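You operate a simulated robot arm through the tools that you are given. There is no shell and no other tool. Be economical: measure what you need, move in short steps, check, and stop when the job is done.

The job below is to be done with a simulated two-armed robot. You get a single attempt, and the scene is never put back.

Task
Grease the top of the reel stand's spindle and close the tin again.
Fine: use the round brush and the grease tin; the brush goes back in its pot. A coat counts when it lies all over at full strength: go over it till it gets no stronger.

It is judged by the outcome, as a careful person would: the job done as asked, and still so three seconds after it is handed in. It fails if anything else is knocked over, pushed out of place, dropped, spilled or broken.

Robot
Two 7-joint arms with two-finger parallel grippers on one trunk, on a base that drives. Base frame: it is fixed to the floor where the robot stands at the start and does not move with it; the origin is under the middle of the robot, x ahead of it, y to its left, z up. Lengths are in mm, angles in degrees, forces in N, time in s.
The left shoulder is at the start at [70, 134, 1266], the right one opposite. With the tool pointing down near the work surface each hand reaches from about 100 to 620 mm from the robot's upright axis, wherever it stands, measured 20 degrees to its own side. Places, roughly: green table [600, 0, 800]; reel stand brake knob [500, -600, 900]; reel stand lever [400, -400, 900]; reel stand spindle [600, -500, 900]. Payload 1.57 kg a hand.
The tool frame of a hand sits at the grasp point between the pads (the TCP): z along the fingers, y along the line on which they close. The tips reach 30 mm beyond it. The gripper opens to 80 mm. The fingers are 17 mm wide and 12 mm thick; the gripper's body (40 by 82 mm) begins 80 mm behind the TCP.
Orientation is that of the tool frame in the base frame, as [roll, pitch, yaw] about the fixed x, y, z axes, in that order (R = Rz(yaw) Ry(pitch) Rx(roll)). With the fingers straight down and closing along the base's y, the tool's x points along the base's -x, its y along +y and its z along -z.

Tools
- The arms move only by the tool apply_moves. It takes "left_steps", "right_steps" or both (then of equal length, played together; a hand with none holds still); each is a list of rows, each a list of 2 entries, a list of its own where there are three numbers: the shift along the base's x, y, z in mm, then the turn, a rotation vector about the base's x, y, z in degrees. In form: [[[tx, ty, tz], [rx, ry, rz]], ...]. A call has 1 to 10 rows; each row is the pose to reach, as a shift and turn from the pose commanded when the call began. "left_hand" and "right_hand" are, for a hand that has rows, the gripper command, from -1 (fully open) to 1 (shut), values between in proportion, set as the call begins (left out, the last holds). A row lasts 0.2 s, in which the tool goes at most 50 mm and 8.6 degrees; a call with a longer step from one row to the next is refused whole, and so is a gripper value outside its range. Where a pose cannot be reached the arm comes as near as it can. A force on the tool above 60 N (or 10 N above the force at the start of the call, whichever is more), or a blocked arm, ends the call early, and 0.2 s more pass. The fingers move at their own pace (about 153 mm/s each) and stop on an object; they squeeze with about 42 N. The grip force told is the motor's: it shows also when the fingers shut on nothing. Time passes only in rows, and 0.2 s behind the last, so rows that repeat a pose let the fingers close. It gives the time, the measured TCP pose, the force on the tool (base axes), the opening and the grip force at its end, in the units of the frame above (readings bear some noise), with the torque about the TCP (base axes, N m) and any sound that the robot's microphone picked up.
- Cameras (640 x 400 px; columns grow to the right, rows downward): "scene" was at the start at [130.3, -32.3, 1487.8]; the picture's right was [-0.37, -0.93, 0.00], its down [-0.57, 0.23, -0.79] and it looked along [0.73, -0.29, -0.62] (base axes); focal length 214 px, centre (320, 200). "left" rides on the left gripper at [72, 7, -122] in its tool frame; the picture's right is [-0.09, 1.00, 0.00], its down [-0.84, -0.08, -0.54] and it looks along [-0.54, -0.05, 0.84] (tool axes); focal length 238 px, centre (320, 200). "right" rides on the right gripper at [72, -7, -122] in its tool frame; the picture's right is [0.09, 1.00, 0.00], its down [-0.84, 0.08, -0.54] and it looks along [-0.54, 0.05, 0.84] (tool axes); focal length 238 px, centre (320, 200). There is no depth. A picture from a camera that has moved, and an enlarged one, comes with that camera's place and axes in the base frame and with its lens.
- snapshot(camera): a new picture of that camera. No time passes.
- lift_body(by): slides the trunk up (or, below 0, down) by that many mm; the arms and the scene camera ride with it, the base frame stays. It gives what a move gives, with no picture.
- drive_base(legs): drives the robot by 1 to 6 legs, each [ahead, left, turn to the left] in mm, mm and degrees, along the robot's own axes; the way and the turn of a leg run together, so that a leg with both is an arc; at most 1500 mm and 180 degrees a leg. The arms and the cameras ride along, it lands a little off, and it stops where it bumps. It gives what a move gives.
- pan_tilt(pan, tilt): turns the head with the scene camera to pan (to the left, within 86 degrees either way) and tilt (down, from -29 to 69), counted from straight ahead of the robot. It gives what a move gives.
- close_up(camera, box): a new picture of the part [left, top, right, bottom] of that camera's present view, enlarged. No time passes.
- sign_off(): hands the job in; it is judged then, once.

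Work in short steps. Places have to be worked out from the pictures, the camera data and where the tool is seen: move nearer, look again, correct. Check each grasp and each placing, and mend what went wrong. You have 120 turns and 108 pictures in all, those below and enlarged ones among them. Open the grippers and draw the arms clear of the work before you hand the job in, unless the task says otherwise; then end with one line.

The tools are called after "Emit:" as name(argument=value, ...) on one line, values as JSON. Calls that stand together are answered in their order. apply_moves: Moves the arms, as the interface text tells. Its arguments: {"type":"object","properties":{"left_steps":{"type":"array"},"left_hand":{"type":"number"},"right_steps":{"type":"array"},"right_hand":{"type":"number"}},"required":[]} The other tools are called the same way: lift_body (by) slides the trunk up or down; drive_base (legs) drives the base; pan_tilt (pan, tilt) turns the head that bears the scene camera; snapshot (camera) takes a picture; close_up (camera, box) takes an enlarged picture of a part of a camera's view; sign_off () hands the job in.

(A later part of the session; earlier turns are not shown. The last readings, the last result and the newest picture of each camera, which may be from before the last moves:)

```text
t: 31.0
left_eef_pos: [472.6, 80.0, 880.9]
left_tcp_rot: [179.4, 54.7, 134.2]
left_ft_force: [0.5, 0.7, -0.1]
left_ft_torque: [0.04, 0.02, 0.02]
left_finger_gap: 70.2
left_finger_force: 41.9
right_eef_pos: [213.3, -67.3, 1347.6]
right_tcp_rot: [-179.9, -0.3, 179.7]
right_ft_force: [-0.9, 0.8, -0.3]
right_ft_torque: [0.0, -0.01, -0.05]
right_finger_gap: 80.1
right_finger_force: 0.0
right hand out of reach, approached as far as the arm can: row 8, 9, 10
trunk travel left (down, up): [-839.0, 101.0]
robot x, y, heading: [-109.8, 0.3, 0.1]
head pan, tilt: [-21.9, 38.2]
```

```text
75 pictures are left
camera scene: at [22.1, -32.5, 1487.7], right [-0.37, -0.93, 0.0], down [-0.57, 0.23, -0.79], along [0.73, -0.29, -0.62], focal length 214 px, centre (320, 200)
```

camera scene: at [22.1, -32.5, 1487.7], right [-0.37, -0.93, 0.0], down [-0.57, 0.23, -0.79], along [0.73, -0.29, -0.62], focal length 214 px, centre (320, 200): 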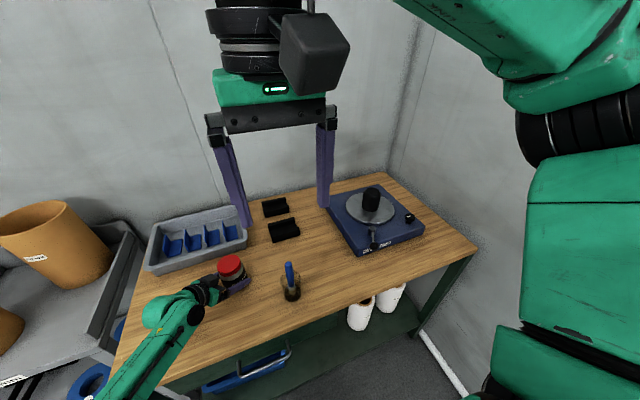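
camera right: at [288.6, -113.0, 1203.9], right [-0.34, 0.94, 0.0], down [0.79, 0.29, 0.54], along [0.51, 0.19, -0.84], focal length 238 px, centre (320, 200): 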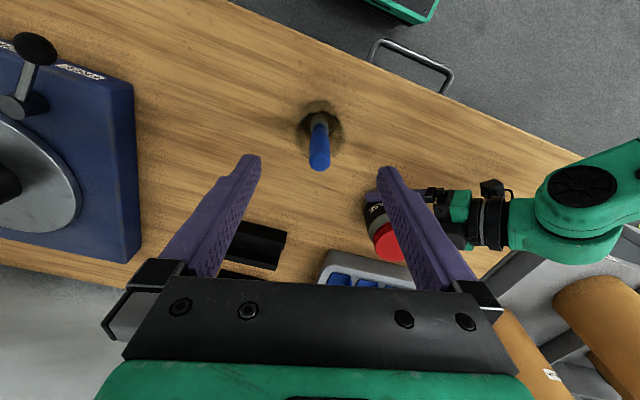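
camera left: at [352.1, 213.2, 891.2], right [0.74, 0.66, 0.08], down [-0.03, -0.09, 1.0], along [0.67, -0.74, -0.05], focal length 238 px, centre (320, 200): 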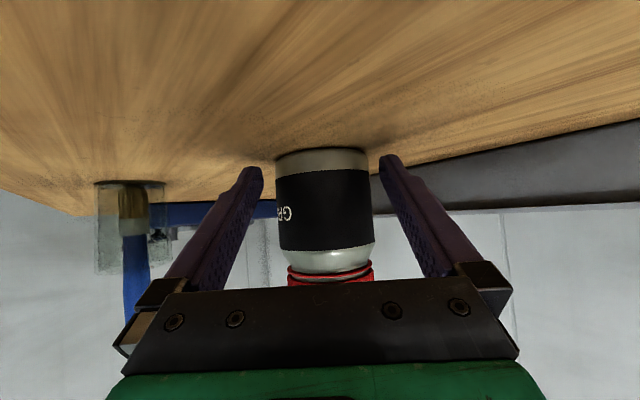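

Right stays limited. Since the tin is firmly held, I'll lift it level with the left hand and bring it toward the middle, where both hands can meet. First lift and check that the tin comes along steadily.

Emit:
apply_moves(left_steps=[[[0, 0, 15], [0, 0, 0]], [[0, 0, 45], [0, 0, 0]], [[0, 0, 80], [0, 0, 0]], [[-30, 0, 120], [0, 0, 0]], [[-60, 0, 150], [0, 0, 0]], [[-90, 0, 180], [0, 0, 0]], [[-110, -15, 190], [0, 0, 0]], [[-120, -45, 190], [0, 0, 0]]])

Emit:
snapshot(camera="scene")

```text
t: 32.8
left_eef_pos: [352.4, 35.7, 1069.3]
left_tcp_rot: [179.4, 54.7, 134.2]
left_ft_force: [-0.2, -1.1, -3.4]
left_ft_torque: [0.02, 0.02, -0.01]
left_finger_gap: 70.2
left_finger_force: 42.0
right_eef_pos: [212.8, -69.2, 1346.8]
right_tcp_rot: [179.9, -0.3, 179.8]
right_ft_force: [-0.3, -0.5, 0.4]
right_ft_torque: [0.03, 0.01, 0.02]
right_finger_gap: 80.3
right_finger_force: 0.0
trunk travel left (down, up): [-839.0, 101.0]
robot x, y, heading: [-105.6, -2.6, -0.1]
head pan, tilt: [-21.9, 38.2]
```

```text
74 pictures are left
camera scene: at [22.7, -34.2, 1487.6], right [-0.37, -0.93, 0.0], down [-0.57, 0.23, -0.79], along [0.73, -0.29, -0.62], focal length 214 px, centre (320, 200)
```

scene: 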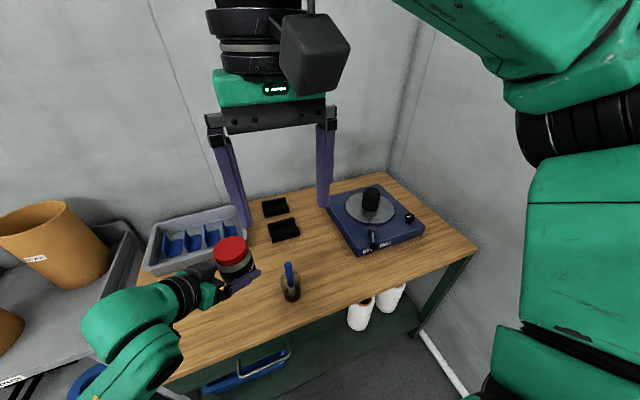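

Tin lifts steadily (≈3.4 N). Continue across toward the right to find where the left arm's limit is, a little higher to clear the brush.

Emit:
apply_moves(left_steps=[[[0, -20, 20], [0, 0, 0]], [[0, -45, 30], [0, 0, 0]], [[0, -70, 30], [0, 0, 0]], [[0, -95, 30], [0, 0, 0]], [[0, -120, 30], [0, 0, 0]]])

Emit:
snapshot(camera="scene")

```text
t: 34.0
left_eef_pos: [353.0, -83.1, 1101.0]
left_tcp_rot: [179.3, 54.7, 134.1]
left_ft_force: [0.1, -0.3, -3.9]
left_ft_torque: [0.04, 0.01, 0.04]
left_finger_gap: 70.0
left_finger_force: 42.3
right_eef_pos: [214.1, -68.6, 1347.1]
right_tcp_rot: [-180.0, -0.3, 179.9]
right_ft_force: [0.0, -0.6, -0.2]
right_ft_torque: [0.01, -0.01, -0.04]
right_finger_gap: 79.8
right_finger_force: 0.1
trunk travel left (down, up): [-839.0, 101.0]
robot x, y, heading: [-109.3, 1.6, 0.1]
head pan, tilt: [-21.9, 38.2]
```

```text
73 pictures are left
camera scene: at [22.7, -34.6, 1487.6], right [-0.37, -0.93, 0.0], down [-0.57, 0.23, -0.79], along [0.73, -0.29, -0.62], focal length 214 px, centre (320, 200)
```

scene: 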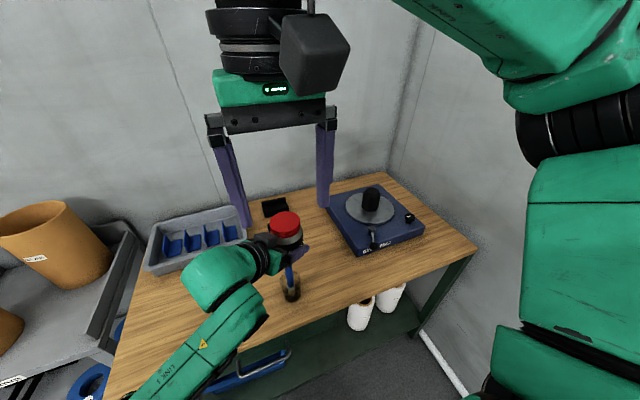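

The left arm crosses easily. I bring the tin on to y≈-180 (high in the air, over clear table) and move the right hand aside toward the right.

Emit:
apply_moves(left_steps=[[[0, 0, 0], [0, 0, 0]], [[0, 0, 0], [0, 0, 0]], [[0, -25, 0], [0, 0, 0]], [[0, -50, 0], [0, 0, 0]], [[0, -75, 0], [0, 0, 0]], [[0, -95, 0], [0, 0, 0]]], right_steps=[[[20, -35, 0], [0, 0, 0]], [[45, -70, 0], [0, 0, 0]], [[70, -105, 0], [0, 0, 0]], [[95, -140, 0], [0, 0, 0]], [[120, -160, -20], [0, 0, 0]], [[145, -160, -40], [0, 0, 0]]])

Emit:
snapshot(camera="scene")

Emit:
snapshot(camera="right")

```text
t: 35.4
left_eef_pos: [355.2, -179.0, 1100.5]
left_tcp_rot: [179.5, 54.6, 134.2]
left_ft_force: [0.5, 0.4, -4.0]
left_ft_torque: [-0.02, 0.01, -0.01]
left_finger_gap: 69.9
left_finger_force: 41.9
right_eef_pos: [361.1, -227.3, 1304.8]
right_tcp_rot: [-179.9, -0.4, 179.9]
right_ft_force: [0.7, 0.3, -0.4]
right_ft_torque: [0.0, 0.03, -0.01]
right_finger_gap: 79.9
right_finger_force: 0.1
trunk travel left (down, up): [-839.0, 101.0]
robot x, y, heading: [-106.5, 0.4, -0.0]
head pan, tilt: [-21.9, 38.2]
```

```text
72 pictures are left
camera scene: at [24.8, -33.1, 1487.5], right [-0.37, -0.93, 0.0], down [-0.58, 0.23, -0.78], along [0.73, -0.29, -0.62], focal length 214 px, centre (320, 200)
```

scene: 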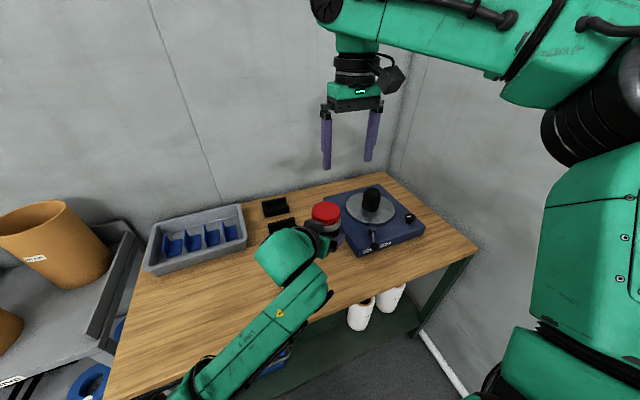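

```text
71 pictures are left
camera right: at [289.8, -235.0, 1426.2], right [-0.09, 1.0, 0.0], down [0.84, 0.08, 0.54], along [0.54, 0.05, -0.84], focal length 238 px, centre (320, 200)
```

right: 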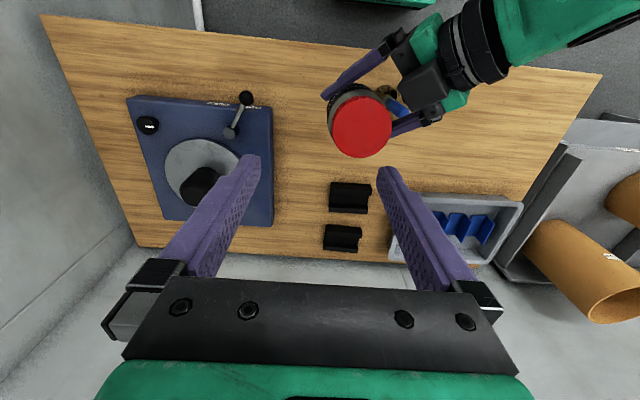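

Lid centre seen at about (364, -181), top z≈1146. I bring the right hand to 50 mm above it.

Emit:
apply_moves(right_steps=[[[1, 15, -36], [0, 0, 0]], [[2, 30, -72], [0, 0, 0]], [[3, 46, -108], [0, 0, 0]], [[3, 46, -108], [0, 0, 0]]])

Emit:
snapshot(camera="right")

```text
t: 36.4
left_eef_pos: [353.7, -179.3, 1101.0]
left_tcp_rot: [179.4, 54.7, 134.2]
left_ft_force: [0.0, -0.8, -3.8]
left_ft_torque: [0.02, 0.04, -0.04]
left_finger_gap: 70.0
left_finger_force: 42.2
right_eef_pos: [358.7, -181.0, 1197.4]
right_tcp_rot: [-179.9, -0.4, 179.7]
right_ft_force: [0.1, -0.9, -0.4]
right_ft_torque: [-0.01, -0.02, -0.02]
right_finger_gap: 79.9
right_finger_force: 0.1
trunk travel left (down, up): [-839.0, 101.0]
robot x, y, heading: [-107.9, -2.3, 0.0]
head pan, tilt: [-21.9, 38.2]
```

```text
70 pictures are left
camera right: at [288.1, -188.2, 1317.3], right [-0.09, 1.0, 0.0], down [0.84, 0.08, 0.54], along [0.54, 0.05, -0.84], focal length 238 px, centre (320, 200)
```

right: 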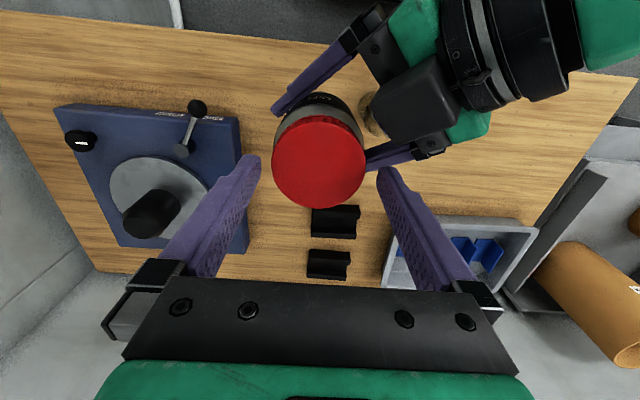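

Offset is only (+3, -1). A box on top of the left gripper lies close in the "back" direction, so I'll choose a stroke range that keeps my fingers off it: raise, turn the right hand +85° and look.

Emit:
apply_moves(right_steps=[[[3, -1, 40], [0, 0, 0]], [[3, -1, 60], [0, 0, 8.5]], [[3, -1, 60], [0, 0, 17]], [[3, -1, 60], [0, 0, 25.5]], [[3, -1, 60], [0, 0, 34]], [[3, -1, 60], [0, 0, 42.5]], [[3, -1, 60], [0, 0, 51]], [[3, -1, 60], [0, 0, 59.5]], [[3, -1, 60], [0, 0, 68]], [[3, -1, 60], [0, 0, 76.5]]])

Emit:
apply_moves(right_steps=[[[0, 0, -20], [0, 0, 8.5]], [[0, 0, -50], [0, 0, 8.5]]])

Emit:
snapshot(camera="right")

```text
t: 38.6
left_eef_pos: [353.8, -178.2, 1100.6]
left_tcp_rot: [179.4, 54.6, 134.2]
left_ft_force: [-0.1, 0.1, -3.7]
left_ft_torque: [-0.02, 0.05, 0.01]
left_finger_gap: 69.8
left_finger_force: 42.3
right_eef_pos: [363.0, -181.7, 1258.0]
right_tcp_rot: [-179.9, -0.2, -103.6]
right_ft_force: [0.3, 0.2, -0.1]
right_ft_torque: [0.03, 0.03, 0.02]
right_finger_gap: 79.8
right_finger_force: 0.1
trunk travel left (down, up): [-839.0, 101.0]
robot x, y, heading: [-109.4, -0.3, -0.2]
head pan, tilt: [-21.9, 38.2]
```

```text
t: 39.2
left_eef_pos: [353.8, -178.5, 1099.0]
left_tcp_rot: [179.4, 54.6, 134.1]
left_ft_force: [0.0, 0.2, -4.1]
left_ft_torque: [0.0, 0.01, -0.02]
left_finger_gap: 70.2
left_finger_force: 42.2
right_eef_pos: [362.8, -182.8, 1206.7]
right_tcp_rot: [-180.0, -0.1, -95.1]
right_ft_force: [0.6, 0.6, -0.5]
right_ft_torque: [-0.01, -0.02, 0.01]
right_finger_gap: 80.0
right_finger_force: 0.0
trunk travel left (down, up): [-839.0, 101.0]
robot x, y, heading: [-111.4, 3.0, 0.1]
head pan, tilt: [-21.9, 38.2]
```

```text
69 pictures are left
camera right: at [363.4, -254.7, 1327.7], right [-1.0, 0.0, 0.0], down [0.0, 0.84, 0.54], along [0.0, 0.54, -0.84], focal length 238 px, centre (320, 200)
```

right: 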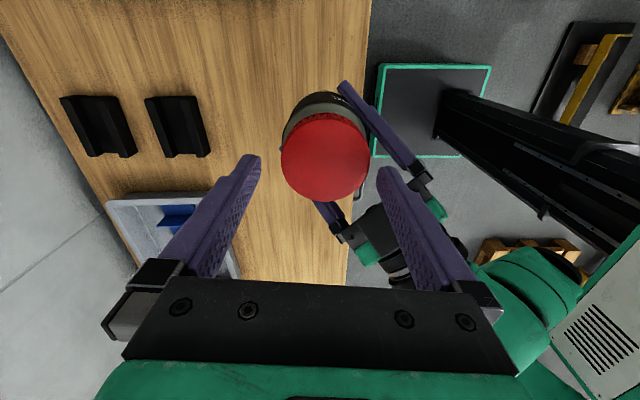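

Correct by (-3.5, +3) and lower so the tips straddle the lid (TCP z≈1160).

Emit:
apply_moves(right_steps=[[[-3.5, 3, 0], [0, 0, 0]], [[-3.5, 3, -25], [0, 0, 0]], [[-3.5, 3, -46], [0, 0, 0]]])

Emit:
snapshot(camera="right")

```text
t: 40.0
left_eef_pos: [353.8, -177.9, 1098.5]
left_tcp_rot: [179.4, 54.8, 134.2]
left_ft_force: [-0.1, 0.7, -3.8]
left_ft_torque: [0.01, 0.01, 0.01]
left_finger_gap: 69.7
left_finger_force: 42.4
right_eef_pos: [360.1, -180.5, 1160.2]
right_tcp_rot: [-180.0, -0.2, -95.2]
right_ft_force: [-0.1, -0.4, -0.5]
right_ft_torque: [0.02, 0.02, 0.04]
right_finger_gap: 80.1
right_finger_force: 0.0
trunk travel left (down, up): [-839.0, 101.0]
robot x, y, heading: [-110.0, 0.8, 0.1]
head pan, tilt: [-21.9, 38.2]
```

```text
68 pictures are left
camera right: at [360.9, -251.2, 1281.3], right [-1.0, 0.0, 0.0], down [0.0, 0.84, 0.54], along [0.0, 0.54, -0.84], focal length 238 px, centre (320, 200)
```

right: 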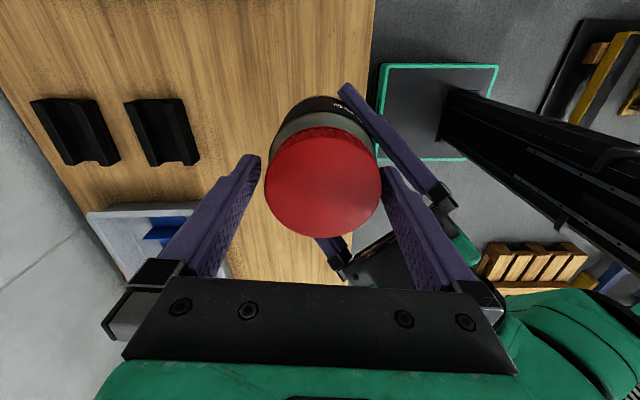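

Nudge 2 mm and close on the lid.

Emit:
apply_moves(right_steps=[[[-2, 0, 0], [0, 0, 0]], [[-2, 0, 0], [0, 0, 0]]])

Emit:
apply_moves(right_steps=[[[0, 0, 0], [0, 0, 0]], [[0, 0, 0], [0, 0, 0]]], right_hand=1)

```text
t: 40.6
left_eef_pos: [353.3, -178.3, 1100.2]
left_tcp_rot: [179.5, 54.6, 134.3]
left_ft_force: [-3.8, -1.7, -2.1]
left_ft_torque: [0.07, 0.02, 0.07]
left_finger_gap: 70.0
left_finger_force: 41.9
right_eef_pos: [358.0, -178.8, 1161.6]
right_tcp_rot: [-179.9, -0.2, -95.2]
right_ft_force: [3.0, 2.2, -1.9]
right_ft_torque: [0.02, -0.16, -0.08]
right_finger_gap: 77.6
right_finger_force: 0.1
trunk travel left (down, up): [-839.0, 101.0]
robot x, y, heading: [-111.2, 2.0, -0.1]
head pan, tilt: [-21.9, 38.2]
```

```text
t: 41.2
left_eef_pos: [353.2, -180.0, 1099.8]
left_tcp_rot: [179.4, 54.6, 134.2]
left_ft_force: [-12.3, 5.2, 0.7]
left_ft_torque: [0.03, -0.43, 0.21]
left_finger_gap: 69.8
left_finger_force: 42.1
right_eef_pos: [356.9, -178.8, 1161.2]
right_tcp_rot: [-179.8, -0.3, -95.3]
right_ft_force: [13.5, -4.9, -0.8]
right_ft_torque: [-0.32, -0.35, -0.17]
right_finger_gap: 70.4
right_finger_force: 41.8
trunk travel left (down, up): [-839.0, 101.0]
robot x, y, heading: [-109.5, -2.3, 0.2]
head pan, tilt: [-21.9, 38.2]
```

The forces show the lid lies to +x of the hand centre (my nudge was the wrong way); shift +2.5 to relax.

Emit:
apply_moves(right_steps=[[[1.5, -0.5, 0], [0, 0, 0]], [[2.5, -1, 0], [0, 0, 0]]])

```text
t: 41.8
left_eef_pos: [354.2, -178.4, 1101.1]
left_tcp_rot: [179.5, 54.7, 134.5]
left_ft_force: [7.3, -4.4, -2.2]
left_ft_torque: [0.13, 1.35, 0.36]
left_finger_gap: 70.0
left_finger_force: 41.8
right_eef_pos: [359.0, -178.9, 1160.8]
right_tcp_rot: [179.9, -0.1, -95.1]
right_ft_force: [-7.3, 4.8, -1.0]
right_ft_torque: [0.2, -0.92, -0.39]
right_finger_gap: 70.3
right_finger_force: 42.1
trunk travel left (down, up): [-839.0, 101.0]
robot x, y, heading: [-110.0, -1.6, -0.1]
head pan, tilt: [-21.9, 38.2]
```

Nearly balanced; back 0.9 mm and start turning anticlockwise.

Emit:
apply_moves(right_steps=[[[-0.9, 0.5, 0], [0, 0, 0]], [[-0.9, 0.5, 0], [0, 0, 6]], [[-0.9, 0.5, 0], [0, 0, 12]], [[-0.9, 0.5, 0], [0, 0, 18]]])

Emit:
snapshot(camera="right")

```text
t: 42.8
left_eef_pos: [354.3, -177.6, 1100.4]
left_tcp_rot: [179.4, 54.7, 134.3]
left_ft_force: [0.8, 3.1, -0.3]
left_ft_torque: [-0.4, 0.19, 1.41]
left_finger_gap: 70.8
left_finger_force: 41.9
right_eef_pos: [360.3, -180.6, 1161.0]
right_tcp_rot: [179.9, -0.3, -77.2]
right_ft_force: [0.2, -4.4, -0.5]
right_ft_torque: [0.17, -0.17, -1.44]
right_finger_gap: 71.1
right_finger_force: 41.9
trunk travel left (down, up): [-839.0, 101.0]
robot x, y, heading: [-113.5, 4.4, 0.1]
head pan, tilt: [-21.9, 38.2]
```

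```text
67 pictures are left
camera right: at [382.7, -248.2, 1282.6], right [-0.95, -0.31, 0.0], down [-0.26, 0.8, 0.54], along [-0.17, 0.51, -0.84], focal length 238 px, centre (320, 200)
```

right: 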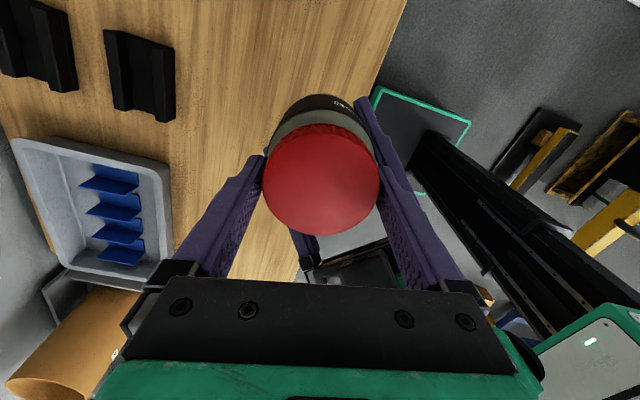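

Torque about 1.4 N·m while turning – continue and see whether it falls.

Emit:
apply_moves(right_steps=[[[0, 0, 0], [0, 0, 8]], [[0, 0, 0], [0, 0, 16]], [[0, 0, 0], [0, 0, 24]], [[0, 0, 0], [0, 0, 32]], [[0, 0, 0], [0, 0, 40]]])

Emit:
snapshot(camera="right")

Emit:
close_up(camera="scene", box=[240, 160, 400, 260])

```text
t: 44.0
left_eef_pos: [355.2, -176.1, 1099.4]
left_tcp_rot: [179.2, 54.4, 134.5]
left_ft_force: [24.0, 16.5, -6.9]
left_ft_torque: [-0.83, 0.59, 1.56]
left_finger_gap: 70.9
left_finger_force: 41.6
right_eef_pos: [358.6, -180.6, 1161.8]
right_tcp_rot: [179.6, -0.2, -37.3]
right_ft_force: [-24.1, -17.0, 3.2]
right_ft_torque: [-0.15, 1.01, -1.35]
right_finger_gap: 69.2
right_finger_force: 42.2
trunk travel left (down, up): [-839.0, 101.0]
robot x, y, heading: [-108.5, 1.8, -0.2]
head pan, tilt: [-21.9, 38.2]
```

```text
66 pictures are left
camera right: at [420.9, -218.9, 1282.0], right [-0.53, -0.85, 0.01], down [-0.71, 0.45, 0.54], along [-0.46, 0.28, -0.84], focal length 238 px, centre (320, 200)
```

right: 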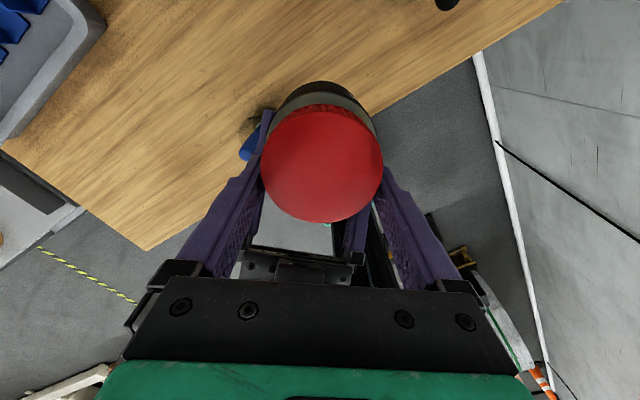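

```text
4.00 times, centred on (320, 210) of scene
camera zoom: at [22.5, -32.8, 1487.7], right [-0.37, -0.93, 0.0], down [-0.57, 0.23, -0.79], along [0.73, -0.29, -0.62], focal length 858 px, centre (320, 160)
```

zoom: 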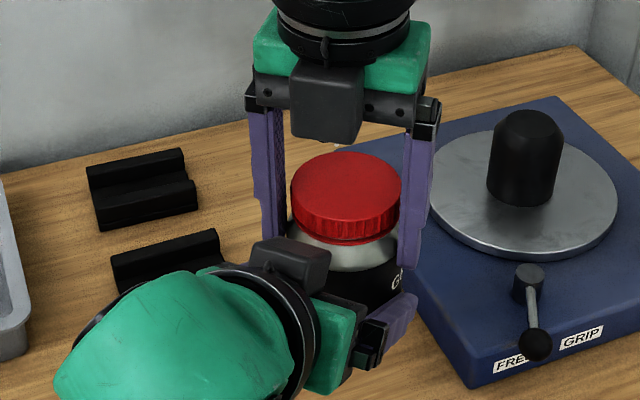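

Check with the left camera whether the body has turned in the left fingers (label was just left of centre before).

Emit:
close_up(camera="left", box=[220, 120, 420, 320])

```text
2.00 times, centred on (320, 220) of left
camera zoom: at [260.2, -71.4, 1111.2], right [0.74, 0.67, 0.08], down [-0.03, -0.09, 1.0], along [0.67, -0.74, -0.05], focal length 477 px, centre (320, 160)
```

zoom: 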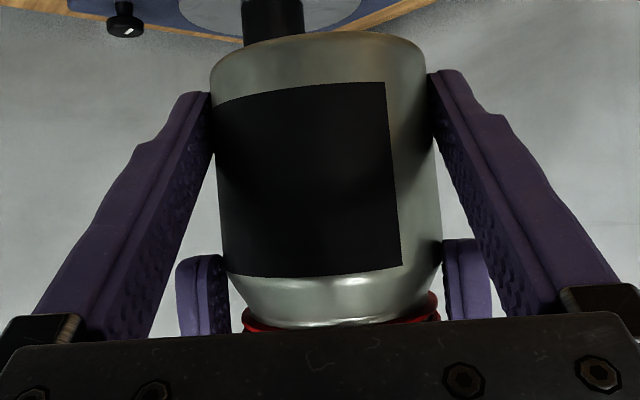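

The body has slipped around in the left fingers, so either the thread is tight or the lid is a push-fit. First relax the side load, and test a gentle upward pull.

Emit:
apply_moves(right_steps=[[[-1, -1, 0], [0, 0, 0]], [[-1.5, -1.2, 1], [0, 0, 0]], [[-1.5, -1.2, 2], [0, 0, 0]]])

```text
t: 44.8
left_eef_pos: [355.0, -176.9, 1101.9]
left_tcp_rot: [179.3, 54.8, 134.3]
left_ft_force: [16.6, 24.3, 1.4]
left_ft_torque: [-0.41, 0.94, 0.59]
left_finger_gap: 70.7
left_finger_force: 42.4
right_eef_pos: [357.2, -182.2, 1163.9]
right_tcp_rot: [179.7, -0.2, -37.2]
right_ft_force: [-17.0, -25.5, -5.4]
right_ft_torque: [-1.16, 0.12, -0.39]
right_finger_gap: 69.0
right_finger_force: 42.1
trunk travel left (down, up): [-839.0, 101.0]
robot x, y, heading: [-105.7, 2.9, -0.0]
head pan, tilt: [-21.9, 38.2]
```

Emit:
apply_moves(right_steps=[[[-1, -2, 2], [0, 0, 0]], [[-1, -2, 4], [0, 0, 0]], [[-1, -2, 6], [0, 0, 0]]])

Emit:
close_up(camera="left", box=[220, 120, 420, 320])

```text
t: 45.6
left_eef_pos: [354.2, -178.9, 1104.2]
left_tcp_rot: [179.3, 55.5, 134.3]
left_ft_force: [5.3, 17.2, 27.8]
left_ft_torque: [-0.95, 0.02, 0.6]
left_finger_gap: 70.7
left_finger_force: 41.5
right_eef_pos: [356.9, -183.2, 1168.2]
right_tcp_rot: [179.8, 0.1, -37.2]
right_ft_force: [-3.8, -16.5, -31.9]
right_ft_torque: [-0.22, 0.25, -0.53]
right_finger_gap: 68.8
right_finger_force: 41.7
trunk travel left (down, up): [-839.0, 101.0]
robot x, y, heading: [-108.8, -0.1, -0.1]
head pan, tilt: [-21.9, 38.2]
```

```text
2.00 times, centred on (320, 220) of left
camera zoom: at [259.5, -73.5, 1114.6], right [0.74, 0.66, 0.08], down [-0.04, -0.08, 1.0], along [0.67, -0.74, -0.03], focal length 477 px, centre (320, 160)
```

zoom: 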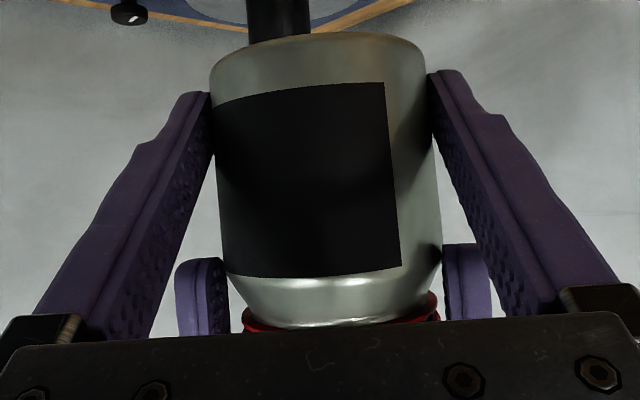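

A 32 N pull doesn't part it, so it is threaded. I relax the pull and turn further, using the label's edge (now at col ~388) as a slip gauge.

Emit:
apply_moves(right_steps=[[[-0.5, -1, -3], [0, 0, 0]], [[-0.5, -1.5, -6], [0, 0, 0]], [[-0.5, -1.5, -6], [0, 0, 8]], [[-0.5, -1.5, -6], [0, 0, 16]], [[-0.5, -1.5, -6], [0, 0, 24]]])

Emit:
close_up(camera="left", box=[220, 120, 420, 320])

```text
t: 46.8
left_eef_pos: [356.8, -174.3, 1094.7]
left_tcp_rot: [179.2, 54.1, 134.6]
left_ft_force: [28.4, 16.9, -7.7]
left_ft_torque: [-0.77, 0.84, 1.15]
left_finger_gap: 71.8
left_finger_force: 41.9
right_eef_pos: [354.6, -185.2, 1164.0]
right_tcp_rot: [179.8, -0.1, -13.1]
right_ft_force: [-28.5, -16.0, 4.5]
right_ft_torque: [-0.25, 1.14, -0.86]
right_finger_gap: 62.3
right_finger_force: 42.5
trunk travel left (down, up): [-839.0, 101.0]
robot x, y, heading: [-109.3, -0.2, -0.0]
head pan, tilt: [-21.9, 38.2]
```

```text
2.00 times, centred on (320, 220) of left
camera zoom: at [260.6, -70.5, 1109.4], right [0.74, 0.67, 0.08], down [-0.02, -0.1, 0.99], along [0.67, -0.74, -0.06], focal length 477 px, centre (320, 160)
```

zoom: 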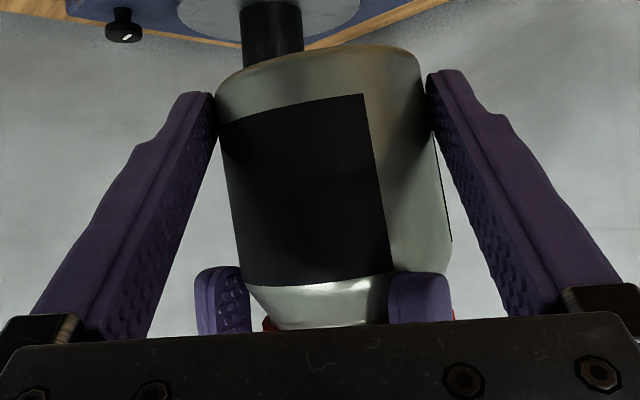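

The right hand has drifted off the lid's centre (gap 62, tin tilting slightly in the left grip). I open the right, rise and look before it gets worse.

Emit:
apply_moves(right_steps=[[[0, 0, 0], [0, 0, 0]], [[0, 0, 0], [0, 0, 0]]], right_hand=-1)

Emit:
apply_moves(right_steps=[[[3, 3, 25], [0, 0, -8]], [[5, 5, 50], [0, 0, -16]], [[5, 5, 50], [0, 0, -24]], [[5, 5, 50], [0, 0, -32]]])

Emit:
snapshot(camera="right")

Emit:
snapshot(camera="left")

```text
t: 47.4
left_eef_pos: [353.5, -177.1, 1098.4]
left_tcp_rot: [179.3, 54.5, 134.2]
left_ft_force: [8.0, 11.6, -13.0]
left_ft_torque: [0.04, 0.39, 0.42]
left_finger_gap: 70.3
left_finger_force: 42.0
right_eef_pos: [357.6, -184.5, 1164.4]
right_tcp_rot: [-179.9, -0.3, -13.2]
right_ft_force: [-7.8, -12.6, 7.9]
right_ft_torque: [-0.69, 0.25, -0.34]
right_finger_gap: 80.1
right_finger_force: 0.1
trunk travel left (down, up): [-839.0, 101.0]
robot x, y, heading: [-107.4, 1.2, 0.1]
head pan, tilt: [-21.9, 38.2]
```

```text
t: 48.4
left_eef_pos: [353.2, -179.8, 1099.1]
left_tcp_rot: [179.3, 54.6, 134.1]
left_ft_force: [-0.5, 0.3, -3.7]
left_ft_torque: [0.07, 0.05, -0.01]
left_finger_gap: 70.6
left_finger_force: 42.2
right_eef_pos: [363.1, -178.8, 1214.3]
right_tcp_rot: [-179.9, -0.2, -45.2]
right_ft_force: [-0.1, 1.7, -0.6]
right_ft_torque: [0.01, -0.01, -0.02]
right_finger_gap: 80.0
right_finger_force: 0.1
trunk travel left (down, up): [-839.0, 101.0]
robot x, y, heading: [-107.2, 1.3, -0.2]
head pan, tilt: [-21.9, 38.2]
```

```text
61 pictures are left
camera right: at [417.6, -226.0, 1335.0], right [-0.64, -0.77, 0.0], down [-0.64, 0.54, 0.54], along [-0.41, 0.35, -0.84], focal length 238 px, centre (320, 200)
```

right: 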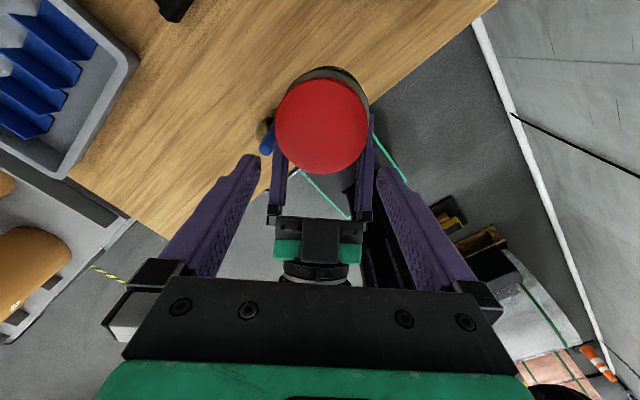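

```text
60 pictures are left
camera left: at [258.7, -73.2, 1111.6], right [0.75, 0.66, 0.08], down [-0.03, -0.09, 1.0], along [0.67, -0.74, -0.05], focal length 238 px, centre (320, 200)
```

left: 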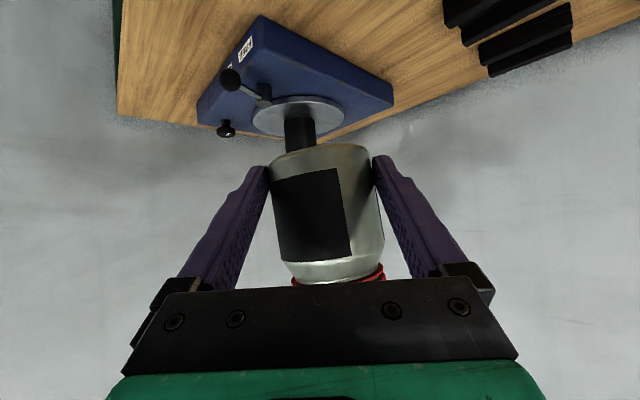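

The tin has pitched forward in the left pads (lid ~20 mm toward +x,-y). I level it by pitching the left hand up ~14° about the pad axis, then look again.

Emit:
apply_moves(left_steps=[[[0, 0, 0], [-5, -5, 0]], [[0, 0, 0], [-10, -10, 0]]])

Emit:
snapshot(camera="right")

Emit:
close_up(camera="scene", box=[240, 160, 400, 260])

```text
t: 49.0
left_eef_pos: [353.8, -178.6, 1100.8]
left_tcp_rot: [178.8, 69.0, 133.7]
left_ft_force: [0.2, -0.2, -4.7]
left_ft_torque: [0.09, 0.07, -0.01]
left_finger_gap: 70.1
left_finger_force: 41.7
right_eef_pos: [361.1, -179.5, 1214.7]
right_tcp_rot: [-179.9, -0.3, -45.2]
right_ft_force: [-0.2, 0.0, -0.4]
right_ft_torque: [-0.02, -0.01, 0.04]
right_finger_gap: 80.2
right_finger_force: 0.1
trunk travel left (down, up): [-839.0, 101.0]
robot x, y, heading: [-108.2, -3.0, -0.3]
head pan, tilt: [-21.9, 38.2]
```

```text
59 pictures are left
camera right: at [417.1, -225.3, 1335.5], right [-0.64, -0.77, 0.0], down [-0.65, 0.54, 0.54], along [-0.41, 0.35, -0.84], focal length 238 px, centre (320, 200)
```

right: 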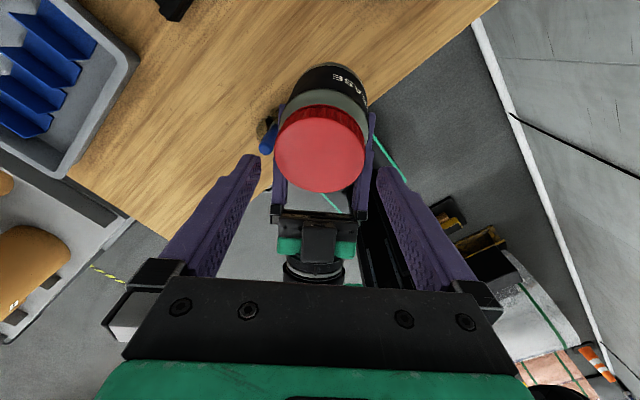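

```text
4.00 times, centred on (320, 210) of scene
camera zoom: at [21.7, -32.3, 1487.8], right [-0.37, -0.93, 0.0], down [-0.57, 0.23, -0.79], along [0.73, -0.29, -0.62], focal length 858 px, centre (320, 160)
```

zoom: 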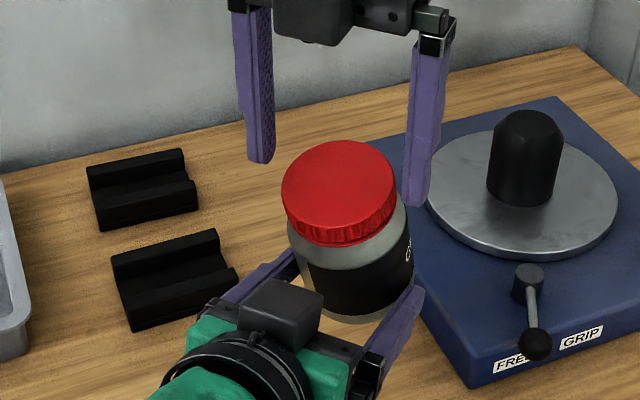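

Pitch looks right; a sideways lean of ~8° (lid toward +x,+y) remains. I roll the left hand to correct it and check.

Emit:
apply_moves(left_steps=[[[0, 0, 0], [5, -5, 0]], [[0, 0, 0], [5.6, -5.6, 0]]])

Emit:
snapshot(camera="right")

Emit:
close_up(camera="scene", box=[240, 160, 400, 260])

```text
t: 49.6
left_eef_pos: [352.6, -178.4, 1100.4]
left_tcp_rot: [157.7, 67.2, 114.1]
left_ft_force: [-0.5, -0.3, -3.4]
left_ft_torque: [0.09, 0.05, -0.02]
left_finger_gap: 70.3
left_finger_force: 42.1
right_eef_pos: [362.2, -179.2, 1215.0]
right_tcp_rot: [-179.9, -0.2, -45.2]
right_ft_force: [0.5, 0.9, -0.2]
right_ft_torque: [0.0, -0.03, 0.0]
right_finger_gap: 79.9
right_finger_force: 0.0
trunk travel left (down, up): [-839.0, 101.0]
robot x, y, heading: [-107.2, -2.3, 0.2]
head pan, tilt: [-21.9, 38.2]
```

```text
57 pictures are left
camera right: at [417.4, -225.7, 1335.2], right [-0.64, -0.77, 0.0], down [-0.65, 0.54, 0.54], along [-0.41, 0.35, -0.84], focal length 238 px, centre (320, 200)
```

right: 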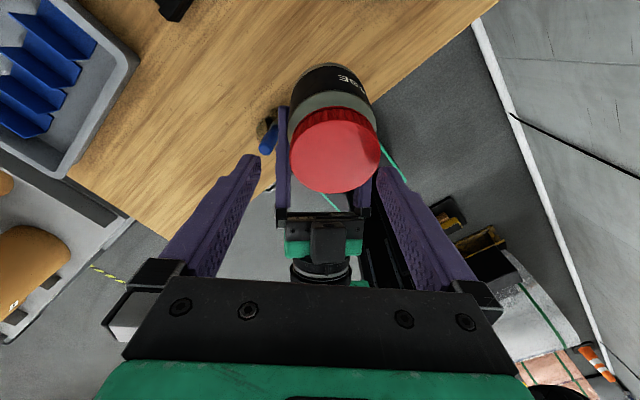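

```text
4.00 times, centred on (320, 210) of scene
camera zoom: at [22.1, -32.7, 1487.7], right [-0.37, -0.93, 0.0], down [-0.57, 0.23, -0.79], along [0.73, -0.29, -0.62], focal length 858 px, centre (320, 160)
```

zoom: 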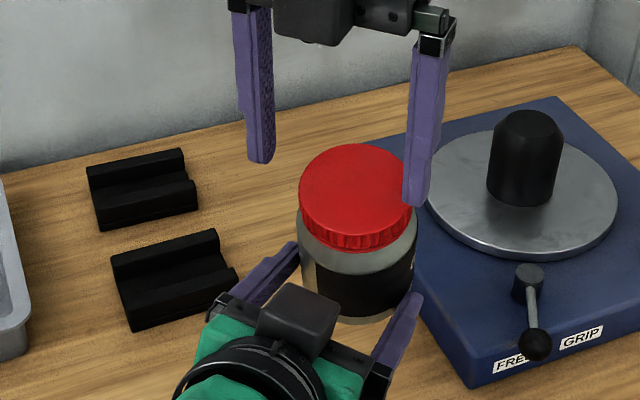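

Tin is upright now; lid is about (-5.5, -10) from the right TCP. Shift and descend, look again.

Emit:
apply_moves(right_steps=[[[-5.5, -10.3, 0], [0, 0, 0]], [[-5.5, -10.3, -30], [0, 0, 0]]])

Emit:
snapshot(camera="right")

```text
t: 50.2
left_eef_pos: [353.9, -179.1, 1098.6]
left_tcp_rot: [158.1, 67.3, 114.3]
left_ft_force: [-0.7, -0.2, -3.8]
left_ft_torque: [0.06, 0.06, 0.02]
left_finger_gap: 70.0
left_finger_force: 41.7
right_eef_pos: [357.0, -189.2, 1183.9]
right_tcp_rot: [-179.9, -0.1, -45.2]
right_ft_force: [0.3, 0.9, -0.6]
right_ft_torque: [-0.02, -0.02, 0.02]
right_finger_gap: 79.9
right_finger_force: 0.1
trunk travel left (down, up): [-839.0, 101.0]
robot x, y, heading: [-105.3, -1.2, 0.0]
head pan, tilt: [-21.9, 38.2]
```

```text
55 pictures are left
camera right: at [412.9, -235.8, 1304.5], right [-0.64, -0.77, 0.0], down [-0.65, 0.54, 0.54], along [-0.41, 0.35, -0.84], focal length 238 px, centre (320, 200)
```

right: 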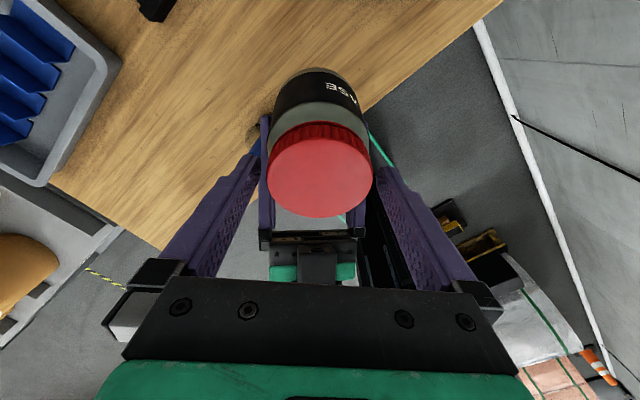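

Centred (320, 168). Descend 21 mm and grip.

Emit:
apply_moves(right_steps=[[[0, 0, -12], [0, 0, 0]], [[0, 0, -21], [0, 0, 0]]])

Emit:
apply_moves(right_steps=[[[0, 0, 0], [0, 0, 0]], [[0, 0, 0], [0, 0, 0]]], right_hand=1)

Emit:
close_up(camera="right", box=[220, 50, 420, 250])

```text
t: 50.8
left_eef_pos: [353.6, -178.4, 1099.1]
left_tcp_rot: [158.1, 67.3, 114.2]
left_ft_force: [0.9, -0.4, -3.7]
left_ft_torque: [0.08, 0.05, 0.02]
left_finger_gap: 70.3
left_finger_force: 42.0
right_eef_pos: [356.6, -189.8, 1161.9]
right_tcp_rot: [-179.9, -0.2, -45.2]
right_ft_force: [-0.3, -0.1, 0.5]
right_ft_torque: [0.0, 0.02, -0.04]
right_finger_gap: 79.9
right_finger_force: 0.1
trunk travel left (down, up): [-839.0, 101.0]
robot x, y, heading: [-106.2, -0.1, -0.3]
head pan, tilt: [-21.9, 38.2]
```

```text
t: 51.4
left_eef_pos: [352.4, -180.2, 1100.3]
left_tcp_rot: [158.1, 67.4, 114.2]
left_ft_force: [-11.7, -8.2, -0.1]
left_ft_torque: [0.04, 0.13, -0.5]
left_finger_gap: 70.0
left_finger_force: 42.1
right_eef_pos: [358.0, -189.8, 1163.3]
right_tcp_rot: [-179.7, -0.2, -45.2]
right_ft_force: [11.3, 6.7, 0.0]
right_ft_torque: [0.49, -0.83, 0.4]
right_finger_gap: 69.8
right_finger_force: 42.1
trunk travel left (down, up): [-839.0, 101.0]
robot x, y, heading: [-108.0, 0.5, 0.0]
head pan, tilt: [-21.9, 38.2]
```

```text
2.00 times, centred on (320, 150) of right
camera zoom: at [412.8, -235.6, 1284.3], right [-0.64, -0.77, 0.0], down [-0.65, 0.54, 0.54], along [-0.41, 0.35, -0.84], focal length 477 px, centre (320, 300)
```

zoom: 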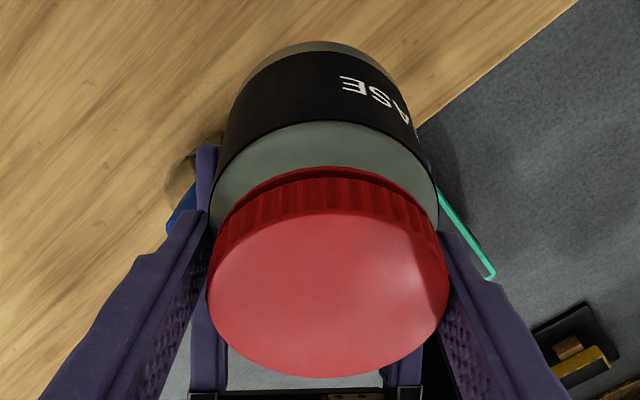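

The "ASE" lettering gives me a good slip gauge. Relax the side force by ~1 mm and turn 16°.

Emit:
apply_moves(right_steps=[[[0.9, 0.6, 0], [0, 0, 0]], [[0.9, 0.6, 0], [0, 0, 8]], [[0.9, 0.6, 0], [0, 0, 16]]])

Emit:
close_up(camera="right", box=[220, 50, 420, 250])

```text
t: 52.2
left_eef_pos: [354.0, -177.3, 1099.4]
left_tcp_rot: [158.0, 67.1, 114.6]
left_ft_force: [-1.4, -2.7, -6.6]
left_ft_torque: [-0.6, 0.4, 1.67]
left_finger_gap: 70.0
left_finger_force: 42.0
right_eef_pos: [356.7, -189.3, 1162.4]
right_tcp_rot: [180.0, 0.0, -29.3]
right_ft_force: [0.7, 2.1, 2.9]
right_ft_torque: [0.89, -0.37, -1.68]
right_finger_gap: 71.1
right_finger_force: 42.0
trunk travel left (down, up): [-839.0, 101.0]
robot x, y, heading: [-106.7, -2.2, -0.1]
head pan, tilt: [-21.9, 38.2]
```

```text
2.00 times, centred on (320, 150) of right
camera zoom: at [423.6, -219.3, 1283.3], right [-0.41, -0.91, 0.0], down [-0.77, 0.34, 0.54], along [-0.49, 0.22, -0.84], focal length 477 px, centre (320, 300)
```

zoom: 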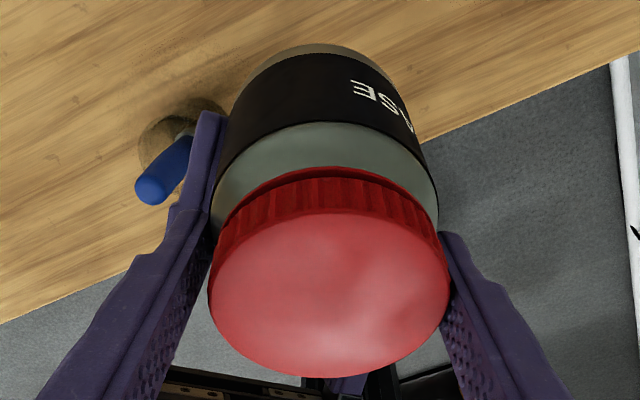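

Body turned only ~8° of the 16°, so something is giving. Continue 24° more and compare.

Emit:
apply_moves(right_steps=[[[0, 0, 0], [0, 0, 8]], [[0, 0, 0], [0, 0, 16]], [[0, 0, 0], [0, 0, 24]]])

Emit:
close_up(camera="right", box=[220, 50, 420, 250])

```text
t: 53.0
left_eef_pos: [358.0, -173.7, 1097.0]
left_tcp_rot: [158.1, 66.7, 115.3]
left_ft_force: [21.0, 40.0, -11.5]
left_ft_torque: [-0.72, 0.95, 1.65]
left_finger_gap: 68.1
left_finger_force: 42.0
right_eef_pos: [355.7, -193.3, 1161.0]
right_tcp_rot: [179.4, 0.2, -5.4]
right_ft_force: [-21.3, -39.5, 7.0]
right_ft_torque: [-1.67, 0.47, -1.26]
right_finger_gap: 67.8
right_finger_force: 42.4
trunk travel left (down, up): [-839.0, 101.0]
robot x, y, heading: [-108.6, 2.8, 0.0]
head pan, tilt: [-21.9, 38.2]
```

```text
2.00 times, centred on (320, 150) of right
camera zoom: at [429.6, -192.7, 1282.9], right [0.0, -1.0, 0.01], down [-0.84, 0.01, 0.55], along [-0.55, -0.01, -0.84], focal length 477 px, centre (320, 300)
```

zoom: 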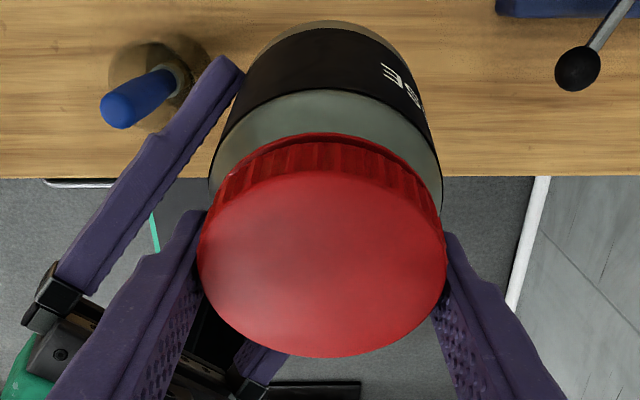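

The tin has crept forward in the left fingertips (gap 68). The right holds it firmly by the lid, so I open the left and look at how the tin hangs.

Emit:
apply_moves(left_steps=[[[0, 0, 0], [0, 0, 0]], [[0, 0, 0], [0, 0, 0]]], left_hand=-1)

Emit:
snapshot(camera="left")

Emit:
snapshot(camera="right")

```text
t: 53.6
left_eef_pos: [355.0, -176.7, 1096.6]
left_tcp_rot: [158.2, 66.6, 115.2]
left_ft_force: [11.3, 30.6, -16.2]
left_ft_torque: [-0.19, 0.88, 1.43]
left_finger_gap: 80.1
left_finger_force: 0.3
right_eef_pos: [356.9, -190.4, 1163.8]
right_tcp_rot: [179.7, -0.1, -5.3]
right_ft_force: [-12.9, -30.5, 12.5]
right_ft_torque: [-1.6, 0.07, -1.19]
right_finger_gap: 67.2
right_finger_force: 41.9
trunk travel left (down, up): [-839.0, 101.0]
robot x, y, heading: [-107.2, -1.3, 0.1]
head pan, tilt: [-21.9, 38.2]
```

```text
51 pictures are left
camera left: at [262.2, -70.1, 1076.0], right [0.71, 0.67, 0.23], down [-0.29, -0.02, 0.96], along [0.64, -0.75, 0.18], focal length 238 px, centre (320, 200)
```

left: 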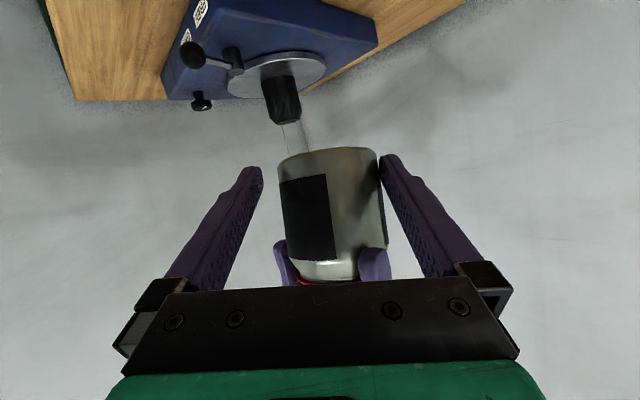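

```text
50 pictures are left
camera right: at [429.5, -190.5, 1284.0], right [0.0, -1.0, 0.01], down [-0.84, 0.0, 0.54], along [-0.54, -0.01, -0.84], focal length 238 px, centre (320, 200)
```

right: 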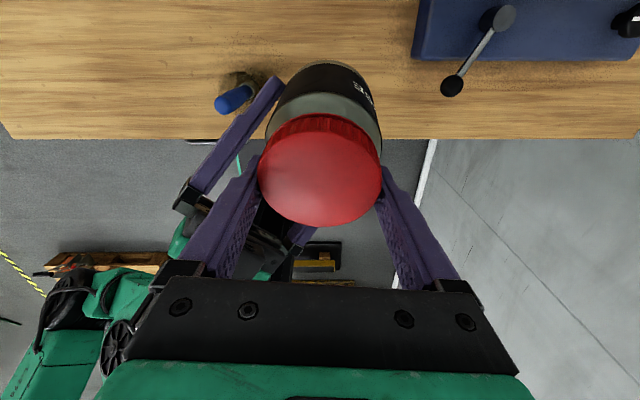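

Right holds the tin alone. I'll back the left off along its heading and restore its original orientation; then I'll set the tin on the table with the right, to reset and brace it there.

Emit:
apply_moves(left_steps=[[[2.5, 2.5, 0], [0, 0, 0]], [[-15, 20, 0], [0, 0, 0]], [[-40, 45, 0], [1.5, 5, 0.3]], [[-65, 70, 0], [3, 10, 0.6]], [[-80, 85, 0], [4.4, 15.6, 1]], [[-80, 85, 0], [4.4, 15.6, 1]]])

Emit:
snapshot(camera="left")

Emit:
close_up(camera="scene", box=[220, 140, 420, 265])

```text
t: 55.0
left_eef_pos: [272.3, -94.2, 1100.4]
left_tcp_rot: [179.6, 54.6, 134.3]
left_ft_force: [0.5, 0.0, -0.1]
left_ft_torque: [0.03, -0.02, 0.02]
left_finger_gap: 79.8
left_finger_force: 0.1
right_eef_pos: [357.1, -189.7, 1162.8]
right_tcp_rot: [180.0, -0.2, -5.2]
right_ft_force: [-0.4, -0.6, -4.0]
right_ft_torque: [0.01, 0.08, -0.01]
right_finger_gap: 67.4
right_finger_force: 41.6
trunk travel left (down, up): [-839.0, 101.0]
robot x, y, heading: [-109.7, -2.1, 0.1]
head pan, tilt: [-21.9, 38.2]
```

```text
49 pictures are left
camera left: at [177.5, 11.6, 1111.9], right [0.75, 0.66, 0.08], down [-0.03, -0.09, 1.0], along [0.67, -0.74, -0.05], focal length 238 px, centre (320, 200)
```

left: 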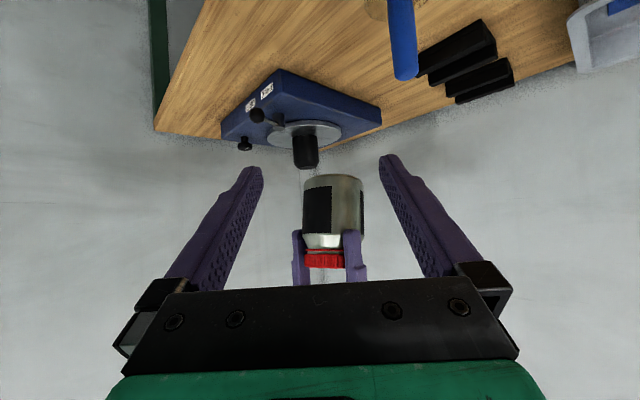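

```text
3.20 times, centred on (320, 202) of scene
camera zoom: at [22.6, -32.9, 1487.7], right [-0.37, -0.93, 0.0], down [-0.57, 0.23, -0.79], along [0.73, -0.29, -0.62], focal length 686 px, centre (320, 192)
```

zoom: 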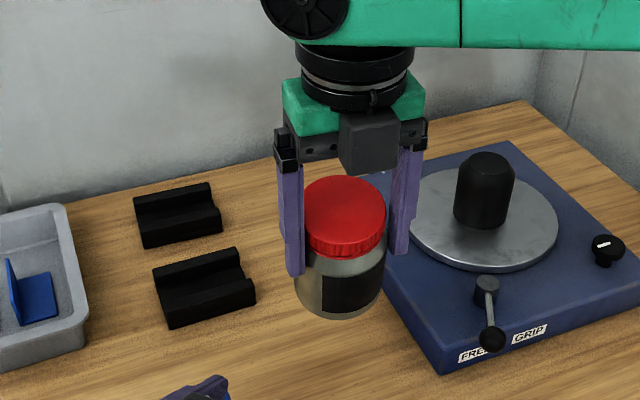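

Tin hangs upright from the lid. A zoomed side view shows the lid/neck gap.

Emit:
close_up(camera="left", box=[285, 165, 385, 285])

```text
3.33 times, centred on (335, 225) of left
camera zoom: at [177.5, 11.6, 1111.9], right [0.75, 0.66, 0.08], down [-0.03, -0.09, 1.0], along [0.67, -0.74, -0.05], focal length 794 px, centre (270, 117)
```

zoom: 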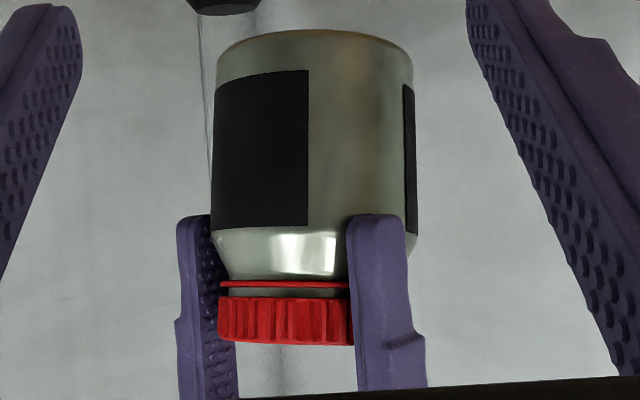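

Key finding: the tin is ~100 mm tall and the lid is narrower (~64 mm, 16 mm tall) than the body (70 mm). My grips were too low, clamping lid and body together. It also sits ~20 mm to +x of the right TCP. I regrip the body with the left here, then release the right and regrip higher.

Emit:
apply_moves(left_steps=[[[6.4, 6.3, 0], [0, 0, 0]], [[30, -17, 0], [0, 0, 0]], [[55, -43, 0], [0, 0, 0]], [[75, -64, 0], [0, 0, 0]]])

Emit:
snapshot(camera="left")

```text
t: 56.0
left_eef_pos: [348.2, -159.9, 1101.7]
left_tcp_rot: [179.5, 54.7, 134.3]
left_ft_force: [0.0, -0.6, 0.4]
left_ft_torque: [-0.01, 0.0, -0.01]
left_finger_gap: 80.0
left_finger_force: 0.1
right_eef_pos: [357.5, -190.2, 1162.6]
right_tcp_rot: [-179.8, -0.2, -5.2]
right_ft_force: [-0.1, 0.0, -3.4]
right_ft_torque: [0.0, 0.09, 0.05]
right_finger_gap: 67.1
right_finger_force: 42.3
trunk travel left (down, up): [-839.0, 101.0]
robot x, y, heading: [-104.0, -1.1, 0.2]
head pan, tilt: [-21.9, 38.2]
```

```text
46 pictures are left
camera left: at [254.2, -54.2, 1112.6], right [0.74, 0.66, 0.08], down [-0.03, -0.09, 1.0], along [0.67, -0.74, -0.05], focal length 238 px, centre (320, 200)
```

left: 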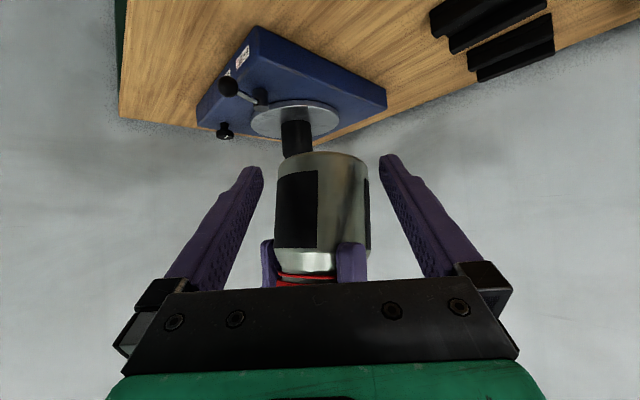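

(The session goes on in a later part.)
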